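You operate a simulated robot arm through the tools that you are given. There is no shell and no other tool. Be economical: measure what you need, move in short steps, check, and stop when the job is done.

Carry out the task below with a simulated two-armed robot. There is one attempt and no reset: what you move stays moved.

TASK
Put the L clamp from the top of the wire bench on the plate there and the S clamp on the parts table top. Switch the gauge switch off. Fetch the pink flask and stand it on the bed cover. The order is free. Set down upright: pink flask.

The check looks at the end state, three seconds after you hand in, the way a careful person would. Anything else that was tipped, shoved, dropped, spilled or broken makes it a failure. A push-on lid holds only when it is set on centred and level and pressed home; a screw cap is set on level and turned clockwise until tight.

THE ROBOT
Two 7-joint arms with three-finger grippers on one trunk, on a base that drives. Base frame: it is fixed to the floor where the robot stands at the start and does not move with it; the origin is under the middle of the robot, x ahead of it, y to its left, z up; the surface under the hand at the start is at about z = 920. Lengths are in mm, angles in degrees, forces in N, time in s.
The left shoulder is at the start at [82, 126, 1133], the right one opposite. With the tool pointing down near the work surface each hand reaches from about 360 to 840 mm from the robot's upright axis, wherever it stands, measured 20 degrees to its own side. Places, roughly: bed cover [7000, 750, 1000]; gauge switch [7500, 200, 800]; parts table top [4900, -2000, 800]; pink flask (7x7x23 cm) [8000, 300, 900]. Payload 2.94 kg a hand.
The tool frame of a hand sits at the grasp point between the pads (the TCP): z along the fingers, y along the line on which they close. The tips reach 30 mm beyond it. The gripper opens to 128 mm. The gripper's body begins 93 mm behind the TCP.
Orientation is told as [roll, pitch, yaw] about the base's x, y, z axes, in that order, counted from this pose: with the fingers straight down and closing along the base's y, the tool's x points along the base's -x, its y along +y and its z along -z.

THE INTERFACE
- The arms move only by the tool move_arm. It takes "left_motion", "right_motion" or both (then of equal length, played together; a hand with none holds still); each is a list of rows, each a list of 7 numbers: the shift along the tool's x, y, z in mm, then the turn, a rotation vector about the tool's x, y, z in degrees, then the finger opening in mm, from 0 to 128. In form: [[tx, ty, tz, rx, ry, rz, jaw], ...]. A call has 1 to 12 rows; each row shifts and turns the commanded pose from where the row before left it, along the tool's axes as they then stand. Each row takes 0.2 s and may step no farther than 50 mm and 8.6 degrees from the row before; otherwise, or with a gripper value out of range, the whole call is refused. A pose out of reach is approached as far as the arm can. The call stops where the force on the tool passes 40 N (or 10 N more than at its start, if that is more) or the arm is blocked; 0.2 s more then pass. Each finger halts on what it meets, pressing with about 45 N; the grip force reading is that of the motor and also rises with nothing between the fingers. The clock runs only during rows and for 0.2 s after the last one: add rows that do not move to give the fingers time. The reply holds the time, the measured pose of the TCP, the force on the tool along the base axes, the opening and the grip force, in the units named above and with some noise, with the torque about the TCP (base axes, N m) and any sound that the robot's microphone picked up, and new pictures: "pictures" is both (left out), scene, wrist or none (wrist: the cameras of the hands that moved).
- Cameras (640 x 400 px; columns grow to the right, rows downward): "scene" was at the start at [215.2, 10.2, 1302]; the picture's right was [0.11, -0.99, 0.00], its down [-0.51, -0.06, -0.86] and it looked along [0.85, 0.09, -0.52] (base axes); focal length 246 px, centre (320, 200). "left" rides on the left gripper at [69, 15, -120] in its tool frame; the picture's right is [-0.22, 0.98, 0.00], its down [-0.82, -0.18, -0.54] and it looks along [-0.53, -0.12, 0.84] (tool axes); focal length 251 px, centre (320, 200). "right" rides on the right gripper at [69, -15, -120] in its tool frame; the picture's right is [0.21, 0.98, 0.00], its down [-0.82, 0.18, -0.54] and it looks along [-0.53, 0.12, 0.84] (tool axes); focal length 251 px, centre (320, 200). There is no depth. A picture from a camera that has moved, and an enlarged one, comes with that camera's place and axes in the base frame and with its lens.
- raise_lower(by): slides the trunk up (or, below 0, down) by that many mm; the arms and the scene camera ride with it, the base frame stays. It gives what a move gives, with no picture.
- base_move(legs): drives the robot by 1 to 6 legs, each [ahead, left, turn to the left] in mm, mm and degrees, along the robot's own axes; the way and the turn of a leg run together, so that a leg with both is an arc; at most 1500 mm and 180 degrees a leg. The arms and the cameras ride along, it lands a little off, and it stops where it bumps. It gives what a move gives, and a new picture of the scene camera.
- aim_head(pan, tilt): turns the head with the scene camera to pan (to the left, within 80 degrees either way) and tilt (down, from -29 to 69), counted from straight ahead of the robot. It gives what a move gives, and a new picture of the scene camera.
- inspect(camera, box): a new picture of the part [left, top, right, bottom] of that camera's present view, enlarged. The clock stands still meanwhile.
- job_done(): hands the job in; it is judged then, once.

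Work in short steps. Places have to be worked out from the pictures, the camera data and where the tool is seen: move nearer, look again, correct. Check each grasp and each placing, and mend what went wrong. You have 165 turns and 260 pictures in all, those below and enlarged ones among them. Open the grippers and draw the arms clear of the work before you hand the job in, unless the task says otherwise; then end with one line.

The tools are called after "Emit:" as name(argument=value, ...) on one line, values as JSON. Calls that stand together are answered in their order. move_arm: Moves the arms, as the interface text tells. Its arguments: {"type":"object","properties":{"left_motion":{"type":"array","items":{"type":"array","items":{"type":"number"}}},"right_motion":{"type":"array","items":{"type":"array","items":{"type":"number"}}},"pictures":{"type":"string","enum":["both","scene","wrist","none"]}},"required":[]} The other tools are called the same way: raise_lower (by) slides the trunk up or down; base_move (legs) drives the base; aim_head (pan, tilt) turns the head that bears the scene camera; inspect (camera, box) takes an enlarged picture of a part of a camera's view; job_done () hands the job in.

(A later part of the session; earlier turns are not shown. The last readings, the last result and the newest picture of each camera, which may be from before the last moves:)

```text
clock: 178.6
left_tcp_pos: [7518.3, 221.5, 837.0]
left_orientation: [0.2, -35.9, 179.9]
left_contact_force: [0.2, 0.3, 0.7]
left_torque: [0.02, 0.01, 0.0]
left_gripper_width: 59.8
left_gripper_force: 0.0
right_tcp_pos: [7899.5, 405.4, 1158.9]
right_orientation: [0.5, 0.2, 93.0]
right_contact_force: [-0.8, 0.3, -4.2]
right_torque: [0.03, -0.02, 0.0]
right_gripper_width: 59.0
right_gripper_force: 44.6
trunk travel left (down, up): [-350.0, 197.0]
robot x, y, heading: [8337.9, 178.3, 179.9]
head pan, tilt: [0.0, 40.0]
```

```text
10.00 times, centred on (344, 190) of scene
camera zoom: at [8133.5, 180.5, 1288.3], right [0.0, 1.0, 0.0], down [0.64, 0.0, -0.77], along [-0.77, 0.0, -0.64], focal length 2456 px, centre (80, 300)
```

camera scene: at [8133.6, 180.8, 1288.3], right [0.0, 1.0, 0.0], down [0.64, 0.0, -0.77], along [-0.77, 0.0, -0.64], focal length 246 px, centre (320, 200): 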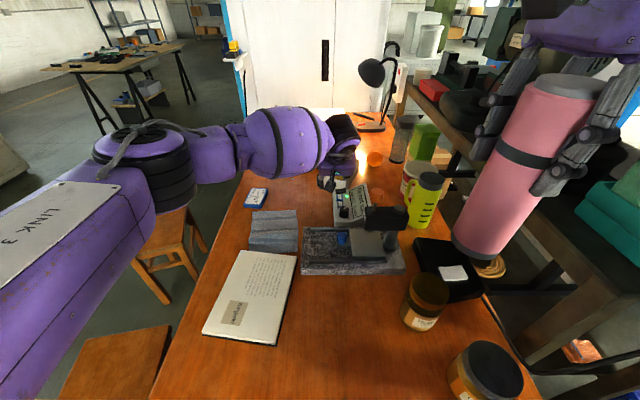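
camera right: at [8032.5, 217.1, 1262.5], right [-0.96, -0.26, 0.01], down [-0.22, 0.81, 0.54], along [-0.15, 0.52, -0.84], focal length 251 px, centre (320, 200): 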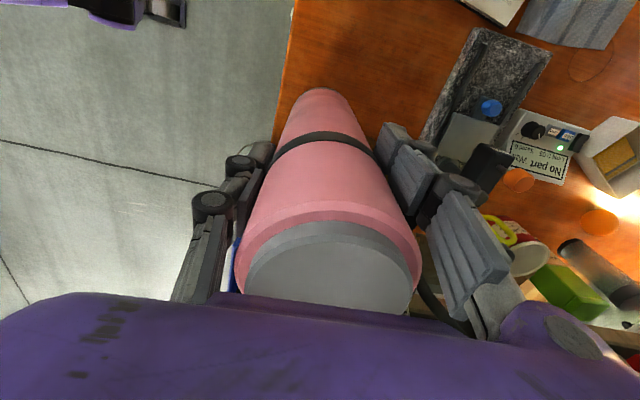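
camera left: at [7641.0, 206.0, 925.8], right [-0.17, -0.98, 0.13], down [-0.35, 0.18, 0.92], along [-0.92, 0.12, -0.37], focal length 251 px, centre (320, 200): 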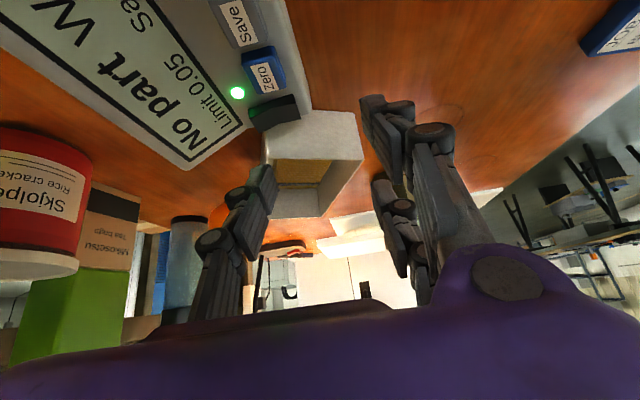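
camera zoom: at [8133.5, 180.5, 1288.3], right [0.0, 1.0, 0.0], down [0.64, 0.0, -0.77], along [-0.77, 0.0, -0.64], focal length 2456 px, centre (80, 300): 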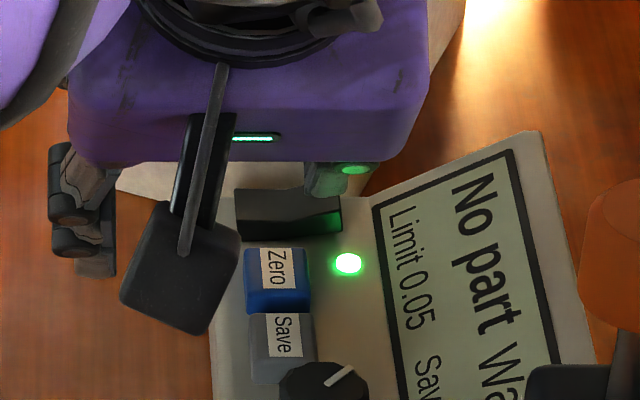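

Emit:
move_arm(left_motion=[[1.2, 0, 1.6, 0, 0, 0, 60], [1.2, 0, 1.6, 0, 0, 0, 60]], pictures="none")

Emit:
inspect(camera="scene", box=[320, 170, 368, 210])

```text
clock: 179.2
left_tcp_pos: [7518.0, 221.8, 833.8]
left_orientation: [0.2, -36.0, 179.8]
left_contact_force: [0.0, -0.5, 0.8]
left_torque: [0.0, 0.0, 0.01]
left_gripper_width: 60.1
left_gripper_force: 0.1
right_tcp_pos: [7900.2, 405.7, 1158.8]
right_orientation: [0.5, 0.1, 93.0]
right_contact_force: [0.0, -0.2, -4.7]
right_torque: [-0.02, -0.03, -0.02]
right_gripper_width: 58.9
right_gripper_force: 44.9
trunk travel left (down, up): [-350.0, 197.0]
robot x, y, heading: [8340.8, 180.2, 180.0]
head pan, tilt: [0.0, 40.0]
```

```text
10.00 times, centred on (344, 190) of scene
camera zoom: at [8133.7, 180.5, 1288.3], right [0.0, 1.0, 0.0], down [0.64, 0.0, -0.77], along [-0.77, 0.0, -0.64], focal length 2456 px, centre (80, 300)
```

zoom: 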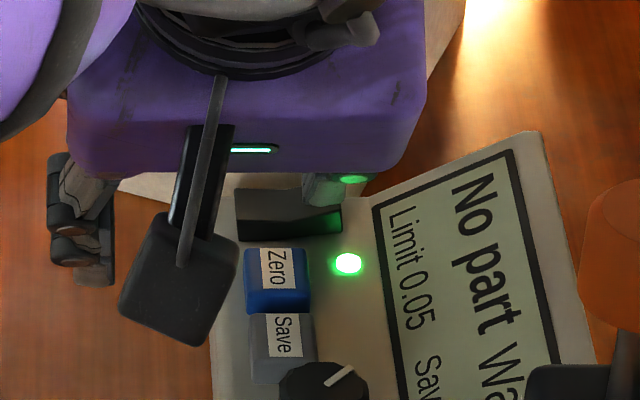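

Emit:
move_arm(left_motion=[[1.2, 0, 1.6, 0, 0, 0, 60], [1.2, 0, 1.6, 0, 0, 0, 60]], pictures="none")

Emit:
inspect(camera="scene", box=[320, 170, 368, 210])

```text
clock: 179.8
left_tcp_pos: [7516.6, 222.4, 832.5]
left_orientation: [0.1, -36.1, 179.9]
left_contact_force: [0.5, 0.7, 5.9]
left_torque: [0.19, 0.04, -0.03]
left_gripper_width: 61.0
left_gripper_force: 1.3
right_tcp_pos: [7900.1, 405.4, 1159.7]
right_orientation: [0.6, 0.3, 92.9]
right_contact_force: [-0.6, 1.0, -5.3]
right_torque: [0.02, -0.01, 0.0]
right_gripper_width: 58.9
right_gripper_force: 44.9
trunk travel left (down, up): [-350.0, 197.0]
robot x, y, heading: [8338.8, 179.5, 180.0]
head pan, tilt: [0.0, 40.0]
heard: click
```

```text
10.00 times, centred on (344, 190) of scene
camera zoom: at [8134.2, 180.5, 1288.5], right [0.0, 1.0, 0.0], down [0.64, 0.0, -0.77], along [-0.77, 0.0, -0.64], focal length 2456 px, centre (80, 300)
```

zoom: 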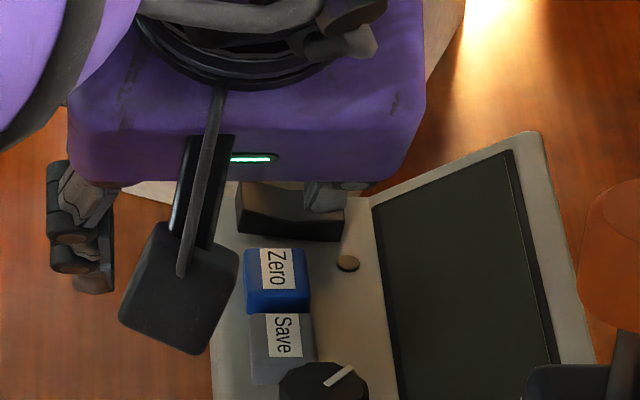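

It clicked: the display and LED are off. I'll withdraw straight up, then back.

Emit:
move_arm(left_motion=[[-17, 0, -24, 0, 0, 0, 60], [-25, 0, -36, 0, 0, 0, 60], [0, 10, -45, 0, 0, 0, 60], [0, 20, -45, 0, 0, 0, 60], [0, 30, -40, 0, 0, 0, 60], [15, 30, -35, 0, 7, 0, 60], [20, 30, -30, 0, 7, 0, 60], [20, 30, -30, 0, 7, 0, 60], [20, 30, -10, 0, 7, 0, 60], [20, 30, 0, 0, 7, 0, 60]])

Emit:
inspect(camera="scene", box=[310, 160, 410, 240])

```text
clock: 182.0
left_tcp_pos: [7733.4, 10.3, 1068.5]
left_orientation: [0.0, -0.8, 180.0]
left_contact_force: [0.8, 1.0, 0.9]
left_torque: [0.02, 0.01, 0.0]
left_gripper_width: 59.9
left_gripper_force: 0.1
right_tcp_pos: [7901.0, 404.5, 1158.9]
right_orientation: [0.6, 0.2, 92.9]
right_contact_force: [0.1, 0.3, -5.5]
right_torque: [0.0, -0.01, -0.04]
right_gripper_width: 59.2
right_gripper_force: 45.4
trunk travel left (down, up): [-350.0, 197.0]
robot x, y, heading: [8341.1, 181.7, 180.1]
head pan, tilt: [0.0, 40.0]
camera scene: at [8133.6, 179.5, 1288.3], right [0.0, 1.0, 0.0], down [0.64, 0.0, -0.77], along [-0.77, 0.0, -0.64], focal length 246 px, centre (320, 200)
camera left: at [7801.4, -4.8, 1186.4], right [-0.22, -0.98, 0.0], down [-0.81, 0.18, 0.55], along [-0.54, 0.12, -0.83], focal length 251 px, centre (320, 200)
```

scene: 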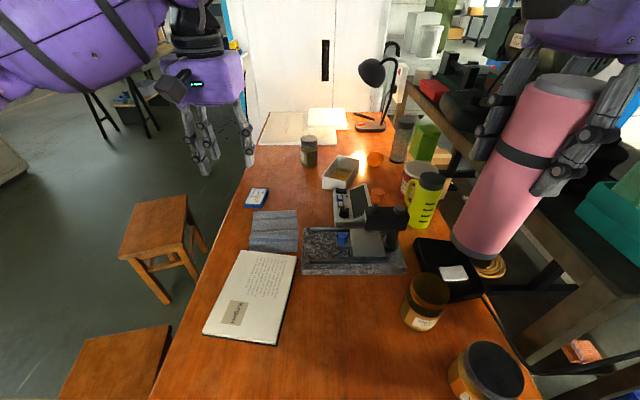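
left: 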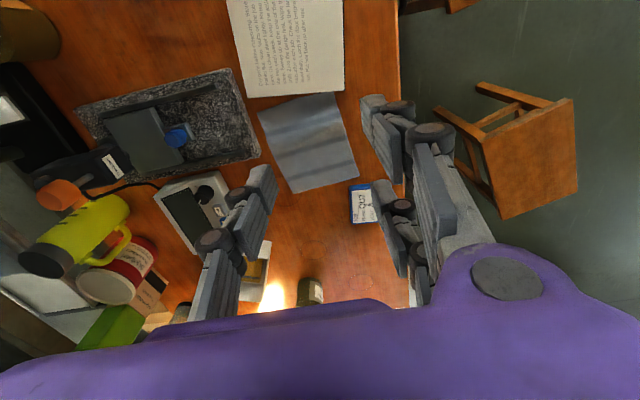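

```text
5.00 times, centred on (360, 200) of scene
camera zoom: at [8133.6, 179.5, 1288.3], right [0.0, 1.0, 0.0], down [0.64, 0.0, -0.77], along [-0.77, 0.0, -0.64], focal length 1228 px, centre (120, 200)
```

zoom: 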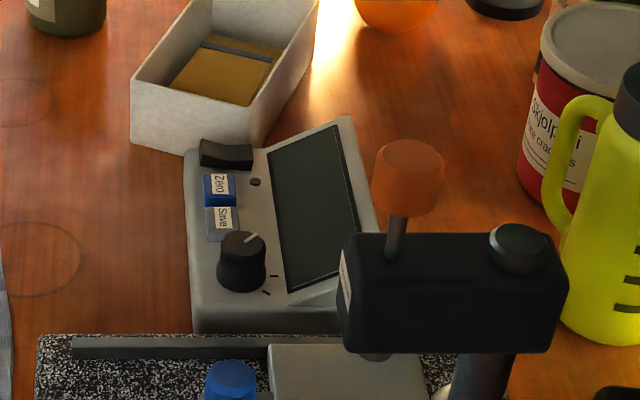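

The gauge is off. I'll tuck the left hand, then look toward the bench behind the desk for the bed cover.

Emit:
move_arm(left_motion=[[40, 10, -20, 0, 0, 0, 60], [40, 10, -20, 0, 0, 0, 60], [40, 10, -20, 0, 0, 0, 60], [40, 10, -20, 0, 0, 0, 60], [40, 10, -10, 0, 0, 0, 60]], pictures="none")

Emit:
base_move(legs=[[-400, 0, 0]])

Emit:
aim_head(pan=-22, tilt=15)

```text
clock: 183.2
left_tcp_pos: [7933.4, -39.3, 1155.9]
left_orientation: [0.1, -0.8, 179.9]
left_contact_force: [1.3, 0.1, 0.1]
left_torque: [0.01, 0.0, 0.01]
left_gripper_width: 60.0
left_gripper_force: 0.1
right_tcp_pos: [7900.8, 405.3, 1159.3]
right_orientation: [0.7, 0.1, 92.9]
right_contact_force: [0.6, 0.7, -5.8]
right_torque: [0.03, 0.03, -0.02]
right_gripper_width: 58.5
right_gripper_force: 45.0
trunk travel left (down, up): [-350.0, 197.0]
robot x, y, heading: [8342.9, 180.3, 180.1]
head pan, tilt: [0.0, 40.0]
```

```text
clock: 185.7
left_tcp_pos: [8333.1, -39.4, 1156.0]
left_orientation: [0.1, -0.9, -179.8]
left_contact_force: [0.1, 1.0, 0.8]
left_torque: [0.03, -0.01, 0.04]
left_gripper_width: 60.1
left_gripper_force: 0.1
right_tcp_pos: [8299.9, 404.6, 1159.1]
right_orientation: [0.6, 0.2, 93.1]
right_contact_force: [-0.7, -0.2, -5.1]
right_torque: [0.0, 0.01, -0.01]
right_gripper_width: 58.9
right_gripper_force: 45.2
trunk travel left (down, up): [-350.0, 197.0]
robot x, y, heading: [8742.0, 177.5, -179.8]
head pan, tilt: [0.0, 40.0]
camera scene: at [8533.8, 180.2, 1288.3], right [0.0, 1.0, 0.0], down [0.64, 0.0, -0.77], along [-0.77, 0.0, -0.64], focal length 246 px, centre (320, 200)
```

scene: 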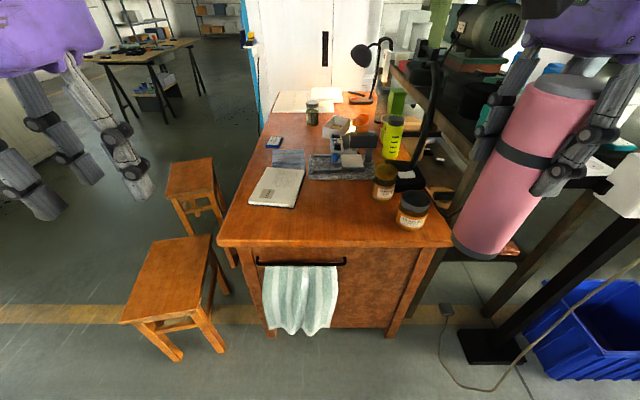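

```text
clock: 186.6
left_tcp_pos: [8333.1, -39.8, 1154.0]
left_orientation: [0.1, -1.0, -180.0]
left_contact_force: [-0.6, 0.5, 0.0]
left_torque: [0.01, 0.02, -0.01]
left_gripper_width: 60.1
left_gripper_force: 0.0
right_tcp_pos: [8299.0, 405.4, 1158.8]
right_orientation: [0.5, 0.2, 93.1]
right_contact_force: [0.1, -0.2, -5.0]
right_torque: [-0.01, -0.03, -0.07]
right_gripper_width: 58.9
right_gripper_force: 45.3
trunk travel left (down, up): [-350.0, 197.0]
robot x, y, heading: [8739.1, 179.4, -180.0]
head pan, tilt: [-22.0, 15.0]
camera scene: at [8531.9, 215.1, 1327.7], right [0.37, 0.93, 0.0], down [0.24, -0.1, -0.97], along [-0.9, 0.36, -0.26], focal length 246 px, centre (320, 200)
```

scene: 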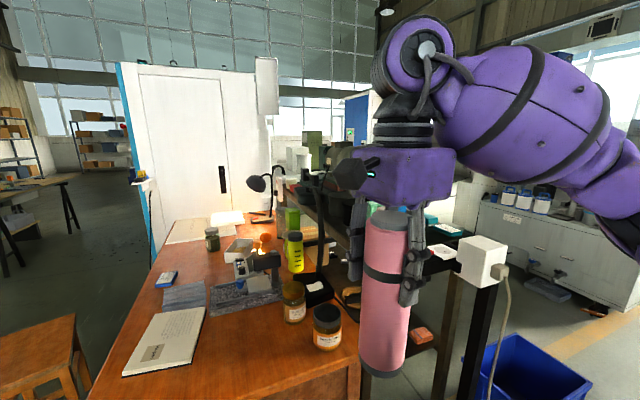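

Behind the bench is a wide aisle. I'll sidestep right (to +y) 1400 mm and look at the bench from its rear side.

Emit:
base_move(legs=[[0, -1400, 0]])

Emit:
aim_head(pan=20, tilt=15)

```text
clock: 199.1
left_tcp_pos: [8330.6, 1370.9, 1155.9]
left_orientation: [0.1, -0.9, -179.8]
left_contact_force: [-0.5, 0.7, -0.9]
left_torque: [0.02, -0.02, -0.04]
left_gripper_width: 60.0
left_gripper_force: 0.1
right_tcp_pos: [8295.9, 1814.7, 1160.5]
right_orientation: [0.5, 0.3, 93.1]
right_contact_force: [-0.2, -0.7, -5.0]
right_torque: [0.0, -0.02, 0.01]
right_gripper_width: 59.1
right_gripper_force: 44.6
trunk travel left (down, up): [-350.0, 197.0]
robot x, y, heading: [8736.7, 1587.5, -179.7]
head pan, tilt: [-22.0, 15.0]
camera scene: at [8529.0, 1625.0, 1327.9], right [0.37, 0.93, 0.0], down [0.24, -0.1, -0.97], along [-0.9, 0.36, -0.26], focal length 246 px, centre (320, 200)
```

scene: 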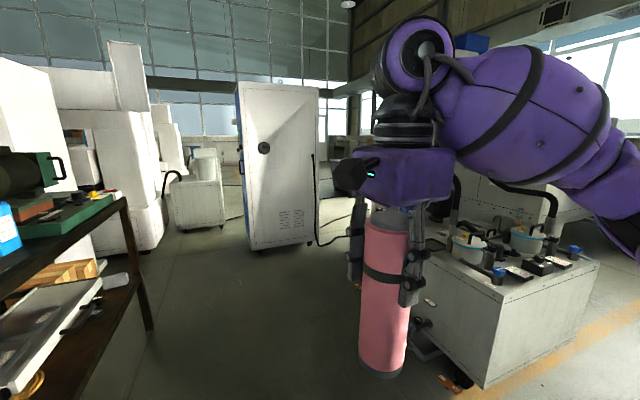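

```text
clock: 200.2
left_tcp_pos: [8329.9, 1370.1, 1154.1]
left_orientation: [0.1, -1.0, -179.9]
left_contact_force: [0.2, -0.6, -0.4]
left_torque: [0.01, 0.01, 0.01]
left_gripper_width: 60.1
left_gripper_force: 0.1
right_tcp_pos: [8296.5, 1813.6, 1159.5]
right_orientation: [0.5, 0.1, 93.2]
right_contact_force: [0.2, -0.1, -5.4]
right_torque: [-0.01, -0.02, 0.03]
right_gripper_width: 58.7
right_gripper_force: 45.3
trunk travel left (down, up): [-350.0, 197.0]
robot x, y, heading: [8740.1, 1586.8, -180.0]
head pan, tilt: [20.0, 15.0]
camera scene: at [8528.0, 1558.1, 1327.9], right [-0.34, 0.94, 0.0], down [0.24, 0.09, -0.97], along [-0.91, -0.33, -0.26], focal length 246 px, centre (320, 200)
```

scene: 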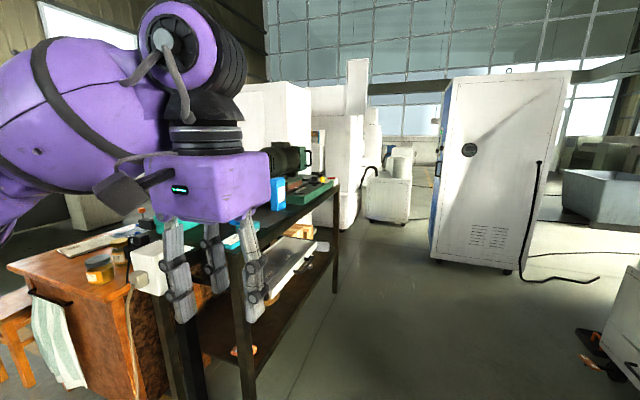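

The lathe bench runs along x≈6700–8150 with its rear edge at y≈1040, and the aisle is clear. I'll drive ahead 1450 mm, turn to face the bench, and look.

Emit:
base_move(legs=[[1450, -60, 0], [0, 0, 90]])

Emit:
aim_head(pan=0, tilt=20)

```text
clock: 202.7
left_tcp_pos: [8068.9, 1381.5, 1154.2]
left_orientation: [0.0, -0.7, -179.9]
left_contact_force: [-2.3, 0.0, -1.0]
left_torque: [-0.01, -0.17, -0.05]
left_gripper_width: 59.9
left_gripper_force: 0.1
right_tcp_pos: [8035.6, 1824.6, 1157.1]
right_orientation: [0.3, 0.3, 93.1]
right_contact_force: [-1.8, -1.6, -5.1]
right_torque: [-0.02, -0.14, 0.0]
right_gripper_width: 59.0
right_gripper_force: 44.9
trunk travel left (down, up): [-350.0, 197.0]
robot x, y, heading: [8481.5, 1597.9, -179.8]
head pan, tilt: [20.0, 15.0]
stopped in leg 1: the robot was blocked; the commanded pose is now the measured one
camera scene: at [8266.0, 1568.5, 1326.8], right [-0.34, 0.94, 0.0], down [0.25, 0.09, -0.96], along [-0.91, -0.33, -0.26], focal length 246 px, centre (320, 200)
```

scene: 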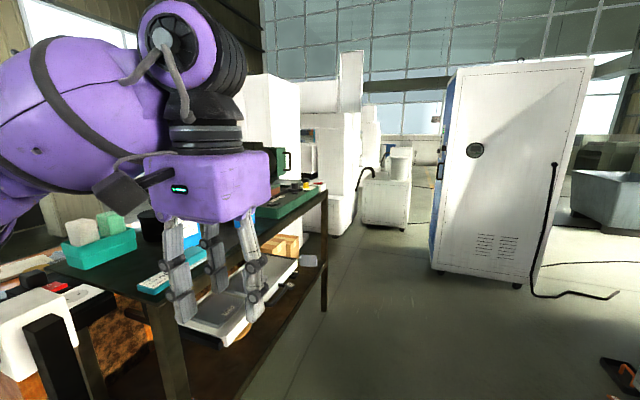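

```text
clock: 203.5
left_tcp_pos: [8075.0, 1380.6, 1157.2]
left_orientation: [0.1, -0.9, -179.8]
left_contact_force: [0.0, 0.4, 0.9]
left_torque: [-0.01, 0.0, -0.01]
left_gripper_width: 59.9
left_gripper_force: 0.0
right_tcp_pos: [8042.8, 1825.4, 1161.3]
right_orientation: [0.6, 0.2, 93.1]
right_contact_force: [1.0, -1.2, -5.3]
right_torque: [0.03, -0.02, 0.01]
right_gripper_width: 58.8
right_gripper_force: 44.9
trunk travel left (down, up): [-350.0, 197.0]
robot x, y, heading: [8479.2, 1601.1, -180.0]
head pan, tilt: [0.0, 20.0]
camera scene: at [8267.3, 1600.1, 1319.9], right [0.0, 1.0, 0.0], down [0.34, 0.0, -0.94], along [-0.94, 0.0, -0.34], focal length 246 px, centre (320, 200)
```

scene: 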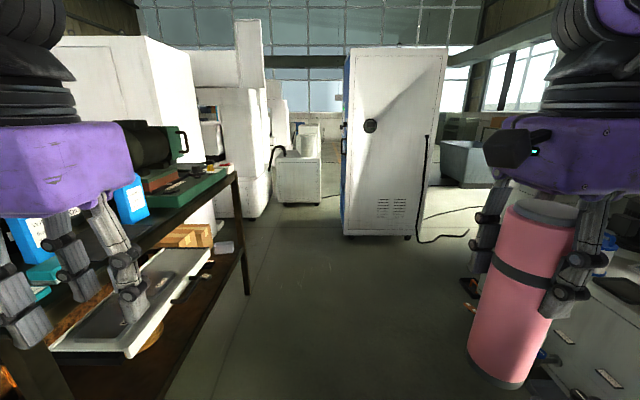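

Something blocked the drive at x≈8480. I'll look down and around to find what.

Emit:
aim_head(pan=0, tilt=65)

Emit:
aim_head(pan=50, tilt=40)

Emit:
aim_head(pan=-50, tilt=40)

```text
clock: 204.7
left_tcp_pos: [8074.8, 1381.2, 1156.1]
left_orientation: [0.1, -1.0, -179.9]
left_contact_force: [-0.8, 0.5, 0.0]
left_torque: [0.01, -0.02, 0.0]
left_gripper_width: 60.0
left_gripper_force: 0.1
right_tcp_pos: [8040.2, 1825.1, 1159.4]
right_orientation: [0.5, 0.2, 93.1]
right_contact_force: [0.4, -0.6, -5.0]
right_torque: [0.02, -0.01, -0.02]
right_gripper_width: 59.0
right_gripper_force: 44.7
trunk travel left (down, up): [-350.0, 197.0]
robot x, y, heading: [8483.3, 1597.7, -179.8]
head pan, tilt: [0.0, 65.0]
camera scene: at [8298.9, 1600.3, 1256.1], right [0.0, 1.0, 0.0], down [0.91, 0.0, -0.42], along [-0.42, 0.0, -0.91], focal length 246 px, centre (320, 200)
```

scene: 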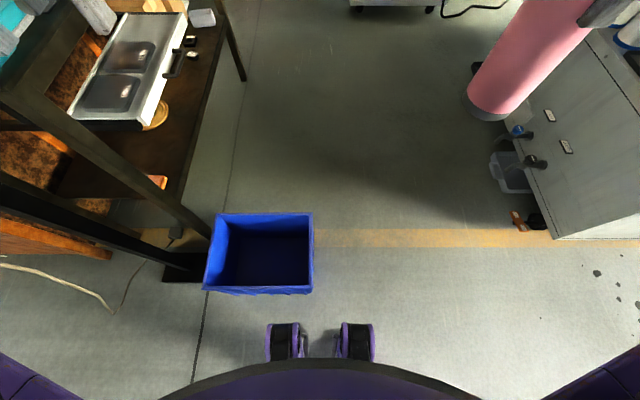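

```text
clock: 205.8
left_tcp_pos: [8074.4, 1380.6, 1156.8]
left_orientation: [0.1, -1.1, -179.8]
left_contact_force: [0.2, -0.5, 0.6]
left_torque: [0.0, 0.01, 0.0]
left_gripper_width: 60.4
left_gripper_force: 0.0
right_tcp_pos: [8042.4, 1825.4, 1159.9]
right_orientation: [0.6, 0.2, 93.2]
right_contact_force: [0.8, 0.2, -4.3]
right_torque: [0.02, 0.02, 0.0]
right_gripper_width: 59.2
right_gripper_force: 44.8
trunk travel left (down, up): [-350.0, 197.0]
robot x, y, heading: [8480.6, 1600.2, -179.9]
head pan, tilt: [50.0, 40.0]
camera scene: at [8305.1, 1535.3, 1288.3], right [-0.77, 0.64, 0.0], down [0.41, 0.49, -0.77], along [-0.49, -0.59, -0.64], focal length 246 px, centre (320, 200)
```

scene: 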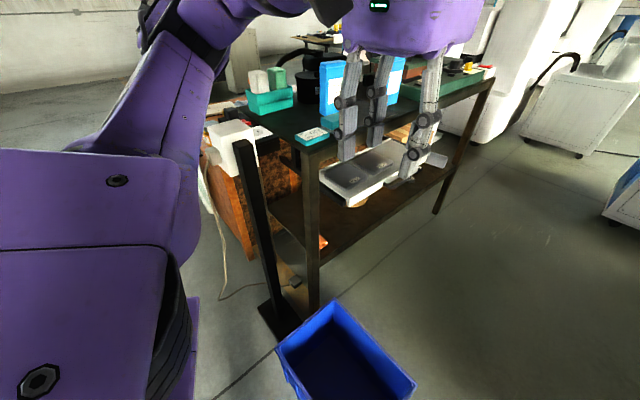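

```text
clock: 207.6
left_tcp_pos: [8074.0, 1380.9, 1155.1]
left_orientation: [0.1, -1.1, -179.8]
left_contact_force: [0.6, -0.1, -0.1]
left_torque: [0.02, -0.01, -0.01]
left_gripper_width: 60.0
left_gripper_force: 0.1
right_tcp_pos: [8040.7, 1825.2, 1161.7]
right_orientation: [0.7, 0.2, 93.1]
right_contact_force: [0.1, -0.6, -4.5]
right_torque: [0.02, -0.03, -0.03]
right_gripper_width: 59.1
right_gripper_force: 44.9
trunk travel left (down, up): [-350.0, 197.0]
robot x, y, heading: [8481.2, 1599.4, -180.1]
head pan, tilt: [-50.0, 40.0]
camera scene: at [8304.9, 1665.4, 1288.3], right [0.76, 0.64, 0.0], down [0.41, -0.49, -0.77], along [-0.49, 0.59, -0.64], focal length 246 px, centre (320, 200)
```

scene: 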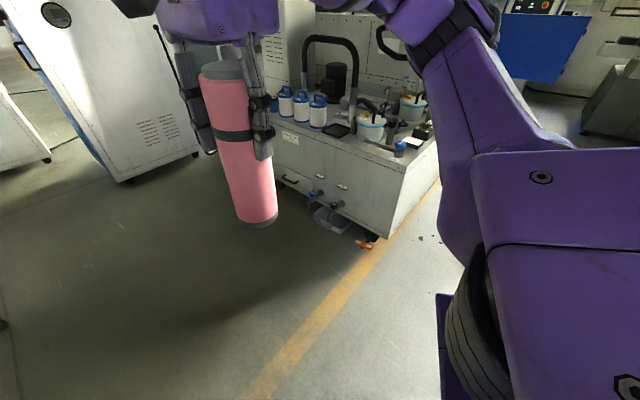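

The obstacle ahead is the blue bin at about x 7920–8230, y 1180–1570. It looks upright and where it was. I'll back up, go around it at y≈1960, and stop past it.

Emit:
base_move(legs=[[-150, 0, 0], [0, -360, 0], [1100, 0, 0]])

Emit:
aim_head(pan=50, tilt=20)

```text
clock: 217.6
left_tcp_pos: [7120.5, 1733.6, 1156.0]
left_orientation: [0.1, -1.1, -179.5]
left_contact_force: [-0.3, -0.3, 0.3]
left_torque: [-0.01, 0.0, 0.0]
left_gripper_width: 60.0
left_gripper_force: 0.1
right_tcp_pos: [7083.7, 2178.3, 1160.2]
right_orientation: [0.6, 0.2, 93.4]
right_contact_force: [-0.4, 0.0, -5.1]
right_torque: [0.03, -0.02, 0.01]
right_gripper_width: 59.0
right_gripper_force: 45.4
trunk travel left (down, up): [-350.0, 197.0]
robot x, y, heading: [7525.2, 1951.0, -179.5]
head pan, tilt: [-50.0, 40.0]
camera scene: at [7349.0, 2018.9, 1288.3], right [0.76, 0.65, 0.0], down [0.42, -0.49, -0.77], along [-0.5, 0.58, -0.64], focal length 246 px, centre (320, 200)
```

scene: 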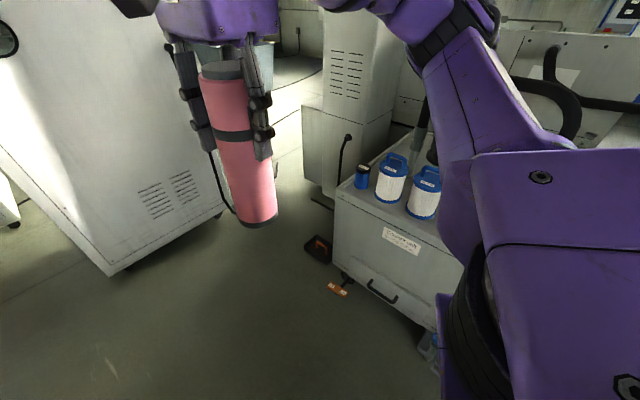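

```text
clock: 219.3
left_tcp_pos: [7119.4, 1732.5, 1156.5]
left_orientation: [0.0, -1.0, -179.6]
left_contact_force: [-0.1, -0.7, 0.1]
left_torque: [-0.02, 0.02, 0.01]
left_gripper_width: 60.0
left_gripper_force: 0.0
right_tcp_pos: [7083.8, 2178.0, 1159.9]
right_orientation: [0.6, 0.2, 93.5]
right_contact_force: [-0.8, 0.2, -5.8]
right_torque: [-0.01, -0.01, -0.02]
right_gripper_width: 59.1
right_gripper_force: 45.0
trunk travel left (down, up): [-350.0, 197.0]
robot x, y, heading: [7533.1, 1953.4, -179.8]
head pan, tilt: [50.0, 20.0]
camera scene: at [7344.8, 1882.5, 1319.7], right [-0.77, 0.64, 0.0], down [0.22, 0.26, -0.94], along [-0.6, -0.72, -0.34], focal length 246 px, centre (320, 200)
```

scene: 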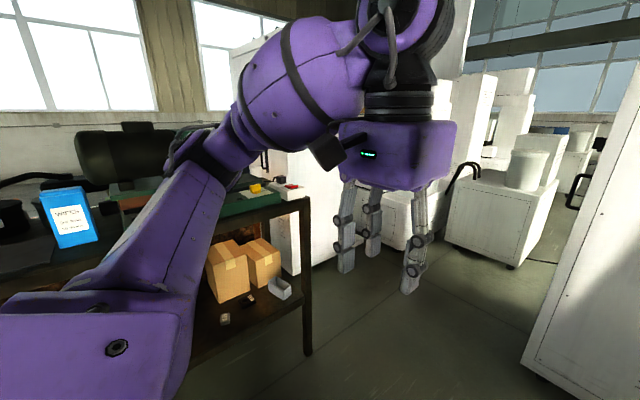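

Past the bin. I'll turn left to face the bench and look at the lathe.

Emit:
base_move(legs=[[0, 0, 90]])

Emit:
aim_head(pan=-8, tilt=20)

Emit:
inspect(camera="scene", box=[160, 110, 480, 310])

```text
clock: 223.6
left_tcp_pos: [7749.7, 1546.9, 1156.9]
left_orientation: [0.1, -1.0, -89.4]
left_contact_force: [1.3, 0.5, -0.1]
left_torque: [0.01, -0.02, -0.03]
left_gripper_width: 60.1
left_gripper_force: 0.0
right_tcp_pos: [7306.3, 1510.1, 1160.0]
right_orientation: [0.6, 0.2, -176.3]
right_contact_force: [0.4, 0.2, -5.4]
right_torque: [0.01, 0.04, 0.02]
right_gripper_width: 58.7
right_gripper_force: 44.7
trunk travel left (down, up): [-350.0, 197.0]
robot x, y, heading: [7525.2, 1952.3, -89.3]
head pan, tilt: [50.0, 20.0]
camera scene: at [7601.9, 1771.6, 1319.7], right [-0.63, -0.77, 0.0], down [-0.26, 0.22, -0.94], along [0.73, -0.6, -0.34], focal length 246 px, centre (320, 200)
```

scene: 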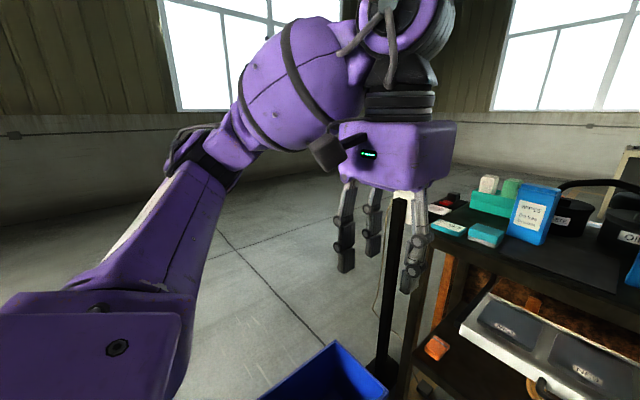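

```text
clock: 224.8
left_tcp_pos: [7750.1, 1548.3, 1156.1]
left_orientation: [0.1, -1.0, -89.2]
left_contact_force: [-0.5, 0.1, 0.3]
left_torque: [0.03, -0.02, -0.03]
left_gripper_width: 60.1
left_gripper_force: 0.1
right_tcp_pos: [7307.6, 1510.1, 1159.2]
right_orientation: [0.6, 0.2, -176.3]
right_contact_force: [0.0, -0.4, -5.1]
right_torque: [0.0, -0.01, 0.01]
right_gripper_width: 59.0
right_gripper_force: 45.4
trunk travel left (down, up): [-350.0, 197.0]
robot x, y, heading: [7527.7, 1953.6, -89.2]
head pan, tilt: [-8.0, 20.0]
camera scene: at [7518.1, 1738.2, 1319.7], right [-0.99, 0.13, 0.0], down [0.04, 0.34, -0.94], along [-0.12, -0.93, -0.34], focal length 246 px, centre (320, 200)
```

scene: 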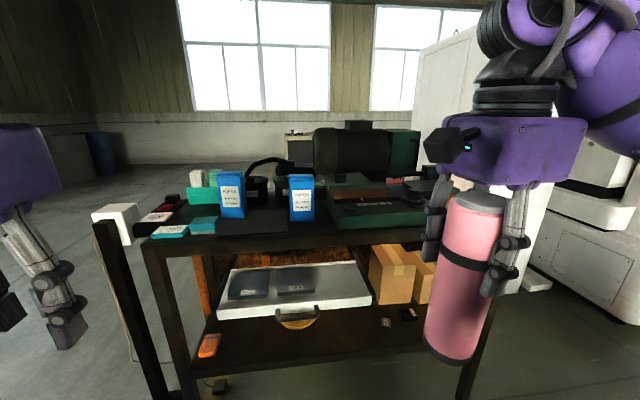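

```text
2.00 times, centred on (320, 210) of scene
camera zoom: at [7518.1, 1738.2, 1319.7], right [-0.99, 0.13, 0.0], down [0.04, 0.34, -0.94], along [-0.12, -0.93, -0.34], focal length 491 px, centre (320, 180)
```

zoom: 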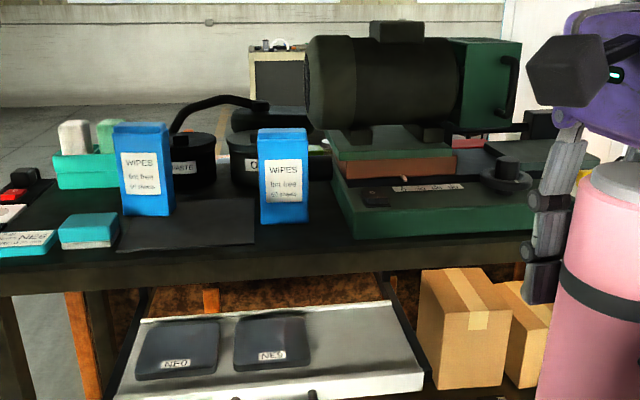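

I'll sidestep right 500 mm so the lathe bed at x≈7000 is straight ahead.

Emit:
base_move(legs=[[0, -500, -0.8]])

Emit:
aim_head(pan=0, tilt=25)

Emit:
inspect(camera="scene", box=[200, 80, 440, 230])

```text
clock: 229.7
left_tcp_pos: [7242.6, 1542.6, 1156.7]
left_orientation: [0.1, -0.8, -89.9]
left_contact_force: [0.8, -0.5, 0.1]
left_torque: [0.0, -0.01, 0.01]
left_gripper_width: 60.0
left_gripper_force: 0.1
right_tcp_pos: [6798.6, 1511.0, 1159.0]
right_orientation: [0.6, 0.2, -177.0]
right_contact_force: [0.4, 0.4, -5.4]
right_torque: [-0.01, 0.02, 0.0]
right_gripper_width: 58.8
right_gripper_force: 44.5
trunk travel left (down, up): [-350.0, 197.0]
robot x, y, heading: [7023.9, 1951.4, -90.0]
head pan, tilt: [-8.0, 20.0]
camera scene: at [7013.2, 1735.7, 1319.7], right [-0.99, 0.14, 0.0], down [0.05, 0.34, -0.94], along [-0.13, -0.93, -0.34], focal length 246 px, centre (320, 200)
```

scene: 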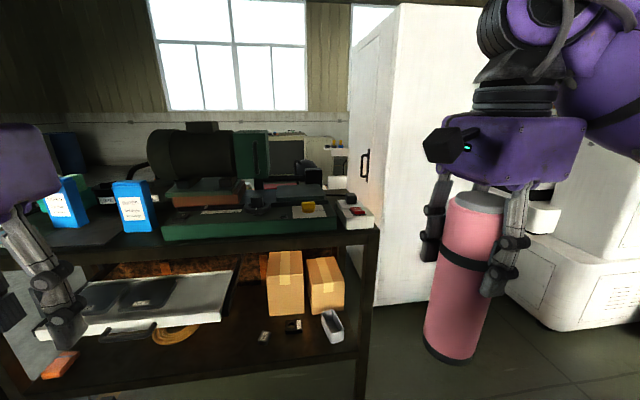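

```text
clock: 230.4
left_tcp_pos: [7242.3, 1543.2, 1155.8]
left_orientation: [0.1, -0.9, -90.0]
left_contact_force: [0.7, 0.3, -1.3]
left_torque: [0.01, 0.03, 0.02]
left_gripper_width: 59.8
left_gripper_force: 0.1
right_tcp_pos: [6798.2, 1510.9, 1160.5]
right_orientation: [0.7, 0.2, -177.0]
right_contact_force: [-0.1, -0.4, -5.1]
right_torque: [-0.01, 0.0, 0.01]
right_gripper_width: 59.1
right_gripper_force: 44.7
trunk travel left (down, up): [-350.0, 197.0]
robot x, y, heading: [7023.8, 1950.7, -90.2]
head pan, tilt: [0.0, 25.0]
camera scene: at [7026.1, 1735.8, 1311.7], right [-1.0, 0.0, 0.0], down [0.0, 0.42, -0.91], along [0.0, -0.91, -0.42], focal length 246 px, centre (320, 200)
```

scene: 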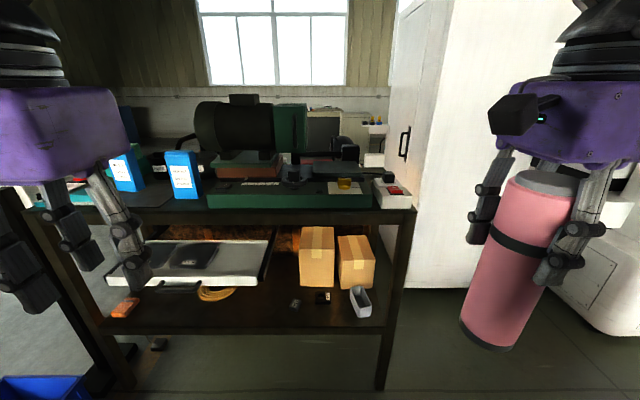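

```text
2.67 times, centred on (320, 155) of scene
camera zoom: at [7026.1, 1735.8, 1311.7], right [-1.0, 0.0, 0.0], down [0.0, 0.42, -0.91], along [0.0, -0.91, -0.42], focal length 655 px, centre (320, 320)
```

zoom: 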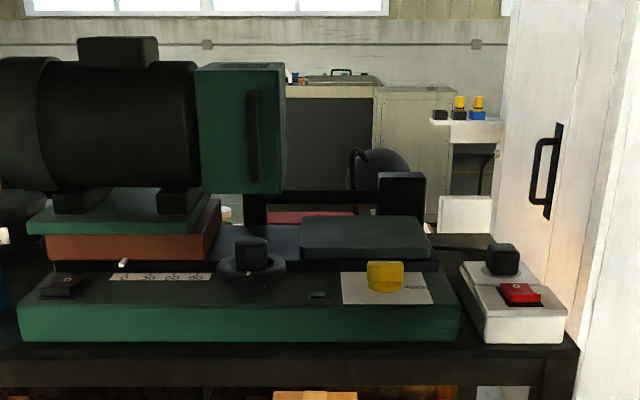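

The bed cover is the flat dark plate on the lathe bed at about (6955,750–815), z≈1000–1030. I'll raise the trunk 150 mm for clearance and take a second view, for parallax.

Emit:
raise_lower(by=150)

Emit:
base_move(legs=[[400, 110, 0]])

Emit:
aim_head(pan=-10, tilt=40)

Emit:
inspect(camera="scene", box=[220, 90, 420, 215])

```text
clock: 232.2
left_tcp_pos: [7242.6, 1543.6, 1304.3]
left_orientation: [0.1, -1.0, -90.1]
left_contact_force: [1.1, -0.1, -0.2]
left_torque: [0.01, -0.02, 0.0]
left_gripper_width: 59.9
left_gripper_force: 0.0
right_tcp_pos: [6797.6, 1509.6, 1309.7]
right_orientation: [0.5, 0.2, -177.2]
right_contact_force: [-0.1, 0.9, -5.5]
right_torque: [0.04, -0.02, 0.02]
right_gripper_width: 58.8
right_gripper_force: 45.1
trunk travel left (down, up): [-500.0, 47.0]
robot x, y, heading: [7024.5, 1955.6, -90.1]
head pan, tilt: [0.0, 25.0]
```

```text
clock: 234.7
left_tcp_pos: [7350.2, 1144.4, 1306.1]
left_orientation: [0.1, -1.1, -90.1]
left_contact_force: [0.2, 0.4, 0.2]
left_torque: [0.0, -0.01, 0.02]
left_gripper_width: 60.5
left_gripper_force: 0.0
right_tcp_pos: [6904.8, 1113.5, 1310.1]
right_orientation: [0.7, 0.1, -177.2]
right_contact_force: [-0.3, 0.7, -5.8]
right_torque: [0.03, 0.0, -0.01]
right_gripper_width: 58.8
right_gripper_force: 45.3
trunk travel left (down, up): [-500.0, 47.0]
robot x, y, heading: [7130.0, 1551.6, -90.3]
head pan, tilt: [0.0, 25.0]
camera scene: at [7133.5, 1406.3, 1478.0], right [-1.0, 0.0, 0.0], down [0.0, 0.42, -0.91], along [0.0, -0.91, -0.42], focal length 246 px, centre (320, 200)
```

scene: 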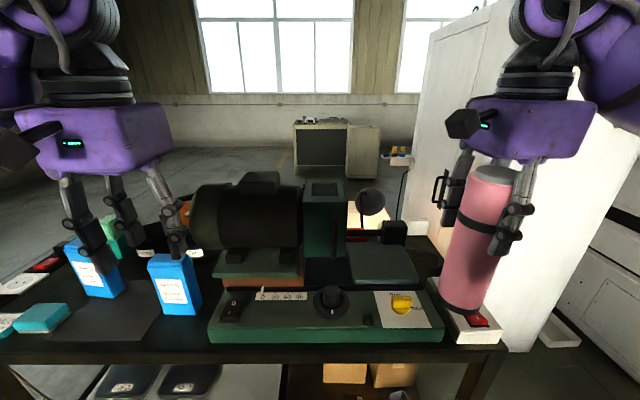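

```text
clock: 235.5
left_tcp_pos: [7350.8, 1143.3, 1304.9]
left_orientation: [0.1, -1.0, -90.3]
left_contact_force: [0.9, -0.4, -0.6]
left_torque: [0.0, 0.01, 0.01]
left_gripper_width: 60.1
left_gripper_force: 0.0
right_tcp_pos: [6906.4, 1113.9, 1309.2]
right_orientation: [0.5, 0.2, -177.2]
right_contact_force: [0.9, -0.8, -4.5]
right_torque: [0.02, 0.0, 0.04]
right_gripper_width: 58.7
right_gripper_force: 45.2
trunk travel left (down, up): [-500.0, 47.0]
robot x, y, heading: [7131.9, 1550.5, -90.3]
head pan, tilt: [-10.0, 40.0]
camera scene: at [7119.1, 1413.3, 1454.5], right [-0.98, 0.18, 0.0], down [0.11, 0.63, -0.77], along [-0.14, -0.75, -0.64], focal length 246 px, centre (320, 200)
```

scene: 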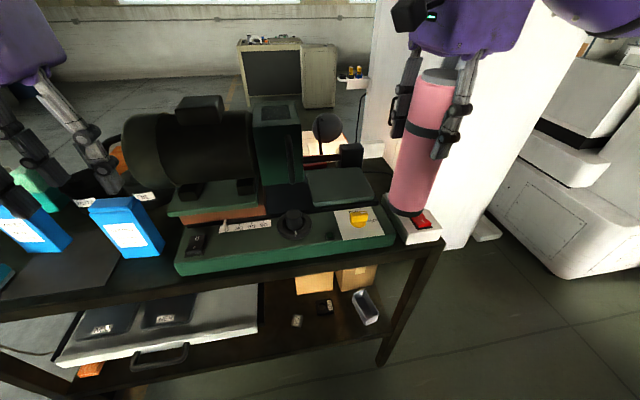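

```text
3.20 times, centred on (320, 152) of scene
camera zoom: at [7119.1, 1413.3, 1454.5], right [-0.98, 0.18, 0.0], down [0.11, 0.63, -0.77], along [-0.14, -0.75, -0.64], focal length 786 px, centre (320, 352)
```

zoom: 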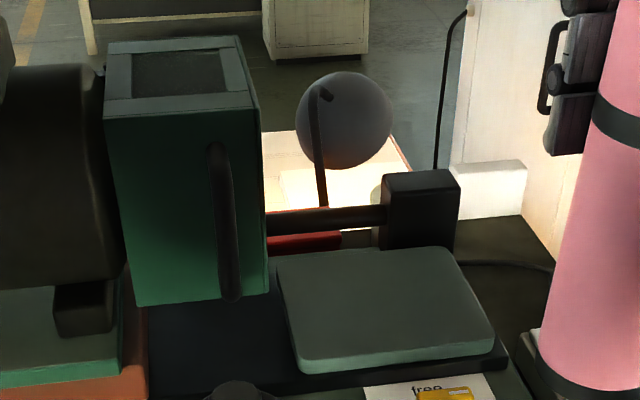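

By parallax, the cover top is at z≈1040, spanning x 6878–7045, y 785–932, with its centre at about (6962,860). I'll carry the flask above that centre.

Emit:
move_arm(right_motion=[[7.3, 42.4, 0, 0, 0, 0, 50], [7.3, 42.4, 0, 0, 0, 0, 50], [7.3, 42.4, 0, 0, 0, 0, 50], [7.3, 42.4, 0, 0, 0, 0, 50], [7.3, 42.4, 0, 0, 0, 0, 50], [7.3, 42.4, 0, 0, 0, 0, 50], [0, 0, 0, 0, 0, 0, 50]])

Emit:
inspect(camera="scene", box=[260, 60, 420, 220])

```text
clock: 237.1
left_tcp_pos: [7348.3, 1144.1, 1304.8]
left_orientation: [0.1, -1.1, -90.1]
left_contact_force: [-0.4, -0.1, -1.2]
left_torque: [0.01, -0.01, -0.01]
left_gripper_width: 60.3
left_gripper_force: 0.2
right_tcp_pos: [6959.9, 862.1, 1312.8]
right_orientation: [0.7, 0.3, -177.2]
right_contact_force: [0.3, 0.5, -5.3]
right_torque: [0.01, -0.04, 0.01]
right_gripper_width: 58.8
right_gripper_force: 45.2
trunk travel left (down, up): [-500.0, 47.0]
robot x, y, heading: [7133.4, 1556.7, -90.3]
head pan, tilt: [-10.0, 40.0]
camera scene: at [7118.0, 1414.3, 1454.6], right [-0.98, 0.18, 0.0], down [0.11, 0.63, -0.77], along [-0.14, -0.75, -0.64], focal length 246 px, centre (320, 200)
camera right: at [7026.7, 882.5, 1433.9], right [0.26, -0.96, 0.01], down [-0.81, -0.21, 0.54], along [-0.52, -0.15, -0.84], focal length 251 px, centre (320, 200)
```

scene: 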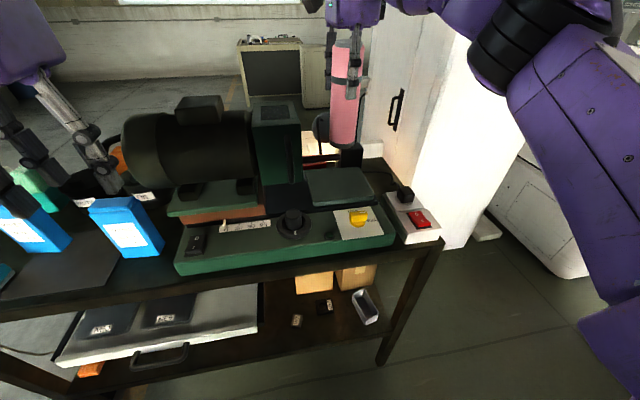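
right: 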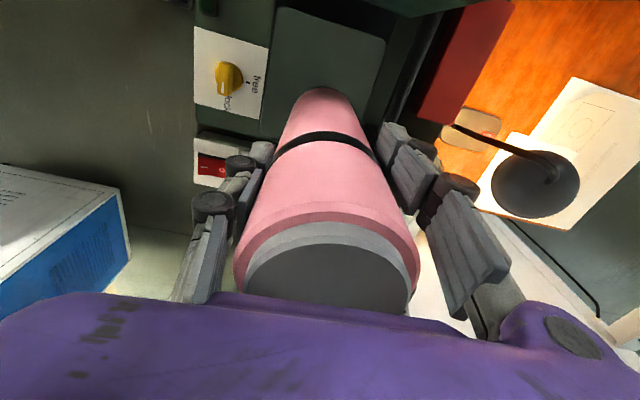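

```text
2.50 times, centred on (340, 140) of scene
camera zoom: at [7118.0, 1414.3, 1454.6], right [-0.98, 0.18, 0.0], down [0.11, 0.63, -0.77], along [-0.14, -0.75, -0.64], focal length 614 px, centre (270, 350)
```

zoom: 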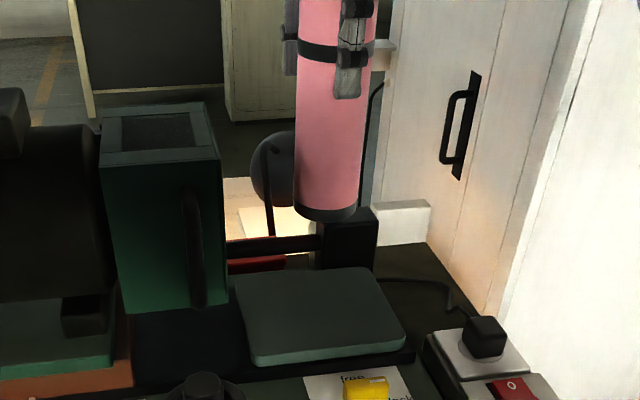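

The flask is directly above the cover centre (check: 6958,858). I'll descend to about 10 mm above it.

Emit:
move_arm(right_motion=[[0, 0, 40, 0, 0, 0, 50], [0, 0, 40, 0, 0, 0, 50], [0, 0, 22, 0, 0, 0, 50], [0, 0, 4, 0, 0, 0, 50]], pictures="none")

Emit:
inspect(camera="scene", box=[280, 100, 400, 220])

```text
clock: 238.1
left_tcp_pos: [7348.7, 1144.5, 1305.6]
left_orientation: [0.2, -0.9, -90.2]
left_contact_force: [-0.3, 1.0, 0.8]
left_torque: [-0.05, 0.0, 0.01]
left_gripper_width: 60.0
left_gripper_force: 0.1
right_tcp_pos: [6962.7, 860.7, 1206.1]
right_orientation: [0.7, 0.2, -177.2]
right_contact_force: [0.1, -0.2, -5.2]
right_torque: [0.04, -0.01, 0.04]
right_gripper_width: 58.7
right_gripper_force: 44.8
trunk travel left (down, up): [-500.0, 47.0]
robot x, y, heading: [7132.5, 1554.1, -90.1]
head pan, tilt: [-10.0, 40.0]
```

```text
3.33 times, centred on (340, 160) of scene
camera zoom: at [7119.0, 1413.5, 1454.5], right [-0.98, 0.18, 0.0], down [0.11, 0.63, -0.77], along [-0.14, -0.75, -0.64], focal length 819 px, centre (253, 333)
```

zoom: 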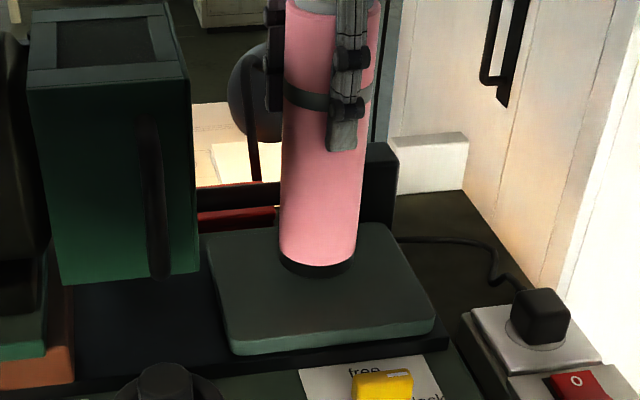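

Nearly there. I'll step down 3 mm at a time until contact.

Emit:
move_arm(right_motion=[[0, 0, 3, 0, 0, 0, 50], [0, 0, 3, 0, 0, 0, 50]], pictures="none")

Emit:
move_arm(right_motion=[[0, 0, 2, 0, 0, 0, 50], [0, 0, 2, 0, 0, 0, 50]], pictures="none")

```text
clock: 238.7
left_tcp_pos: [7349.7, 1143.4, 1305.3]
left_orientation: [0.1, -1.0, -90.2]
left_contact_force: [0.5, 0.3, 0.0]
left_torque: [0.03, 0.0, -0.01]
left_gripper_width: 59.8
left_gripper_force: 0.2
right_tcp_pos: [6962.2, 858.9, 1199.6]
right_orientation: [0.6, 0.2, -177.3]
right_contact_force: [0.9, 0.3, -4.3]
right_torque: [0.0, 0.03, -0.04]
right_gripper_width: 58.9
right_gripper_force: 45.2
trunk travel left (down, up): [-500.0, 47.0]
robot x, y, heading: [7130.6, 1555.1, -90.4]
head pan, tilt: [-10.0, 40.0]
```

```text
clock: 239.3
left_tcp_pos: [7349.1, 1143.8, 1306.6]
left_orientation: [0.1, -1.0, -90.2]
left_contact_force: [-0.5, -0.4, -0.5]
left_torque: [-0.01, -0.01, -0.02]
left_gripper_width: 60.2
left_gripper_force: 0.1
right_tcp_pos: [6962.0, 859.1, 1196.0]
right_orientation: [0.6, 0.2, -177.1]
right_contact_force: [0.2, 0.3, -4.2]
right_torque: [0.02, 0.01, -0.01]
right_gripper_width: 59.0
right_gripper_force: 44.6
trunk travel left (down, up): [-500.0, 47.0]
robot x, y, heading: [7135.3, 1556.9, -90.4]
head pan, tilt: [-10.0, 40.0]
```

Emit:
move_arm(right_motion=[[0, 0, 2, 0, 0, 0, 50], [0, 0, 2, 0, 0, 0, 50]], pictures="none")

Emit:
inspect(camera="scene", box=[290, 120, 380, 210])

```text
clock: 239.9
left_tcp_pos: [7349.0, 1144.8, 1306.1]
left_orientation: [0.1, -1.1, -90.3]
left_contact_force: [0.2, 0.2, 0.3]
left_torque: [0.01, 0.02, -0.01]
left_gripper_width: 60.0
left_gripper_force: 0.0
right_tcp_pos: [6962.6, 859.8, 1193.3]
right_orientation: [0.8, 0.1, -177.2]
right_contact_force: [0.0, -0.3, -0.6]
right_torque: [-0.01, 0.13, 0.0]
right_gripper_width: 59.0
right_gripper_force: 45.0
trunk travel left (down, up): [-500.0, 47.0]
robot x, y, heading: [7133.2, 1553.7, -90.5]
head pan, tilt: [-10.0, 40.0]
```

```text
4.44 times, centred on (335, 165) of scene
camera zoom: at [7119.0, 1414.2, 1454.7], right [-0.98, 0.18, 0.0], down [0.11, 0.63, -0.77], along [-0.14, -0.75, -0.64], focal length 1092 px, centre (253, 356)
```

zoom: 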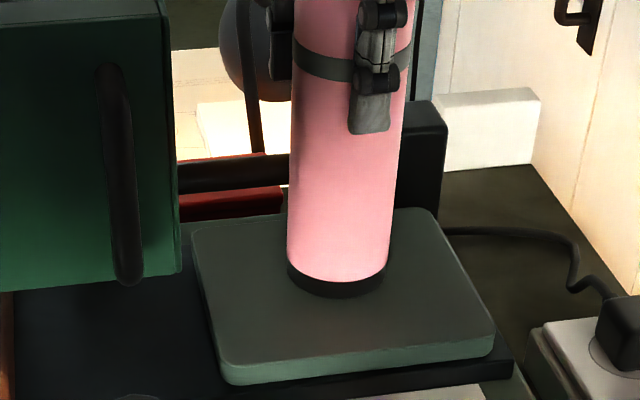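

Contact is beginning, since the weight has come off the hand. I'll go 1.5 mm further and open slowly.

Emit:
move_arm(right_motion=[[0, 0, 1.5, 0, 0, 0, 50], [0, 0, 0, 0, 0, 0, 62], [0, 0, 0, 0, 0, 0, 70], [0, 0, 0, 0, 0, 0, 80], [0, 0, 0, 0, 0, 0, 92], [0, 0, 0, 0, 0, 0, 92]], pictures="wrist")

```text
clock: 241.3
left_tcp_pos: [7350.2, 1145.2, 1305.8]
left_orientation: [0.1, -1.1, -90.1]
left_contact_force: [-0.6, 0.5, 0.1]
left_torque: [0.0, -0.04, 0.01]
left_gripper_width: 60.2
left_gripper_force: 0.0
right_tcp_pos: [6962.6, 860.0, 1191.4]
right_orientation: [0.6, 0.2, -177.1]
right_contact_force: [-0.3, -0.9, 0.3]
right_torque: [0.0, 0.02, -0.03]
right_gripper_width: 92.1
right_gripper_force: 0.1
trunk travel left (down, up): [-500.0, 47.0]
robot x, y, heading: [7130.9, 1550.7, -90.0]
head pan, tilt: [-10.0, 40.0]
camera right: at [7029.4, 880.5, 1312.3], right [0.26, -0.96, 0.01], down [-0.81, -0.21, 0.54], along [-0.52, -0.15, -0.84], focal length 251 px, centre (320, 200)
```

right: 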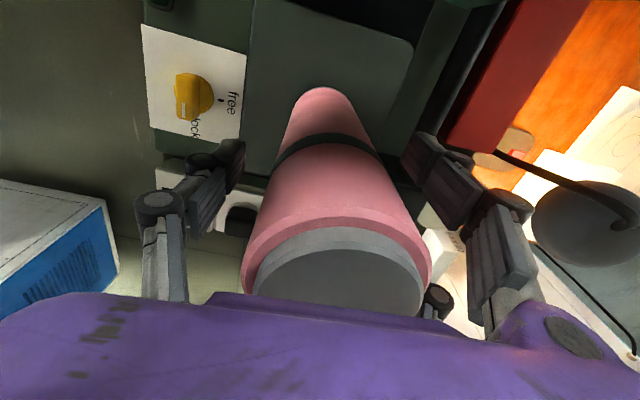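

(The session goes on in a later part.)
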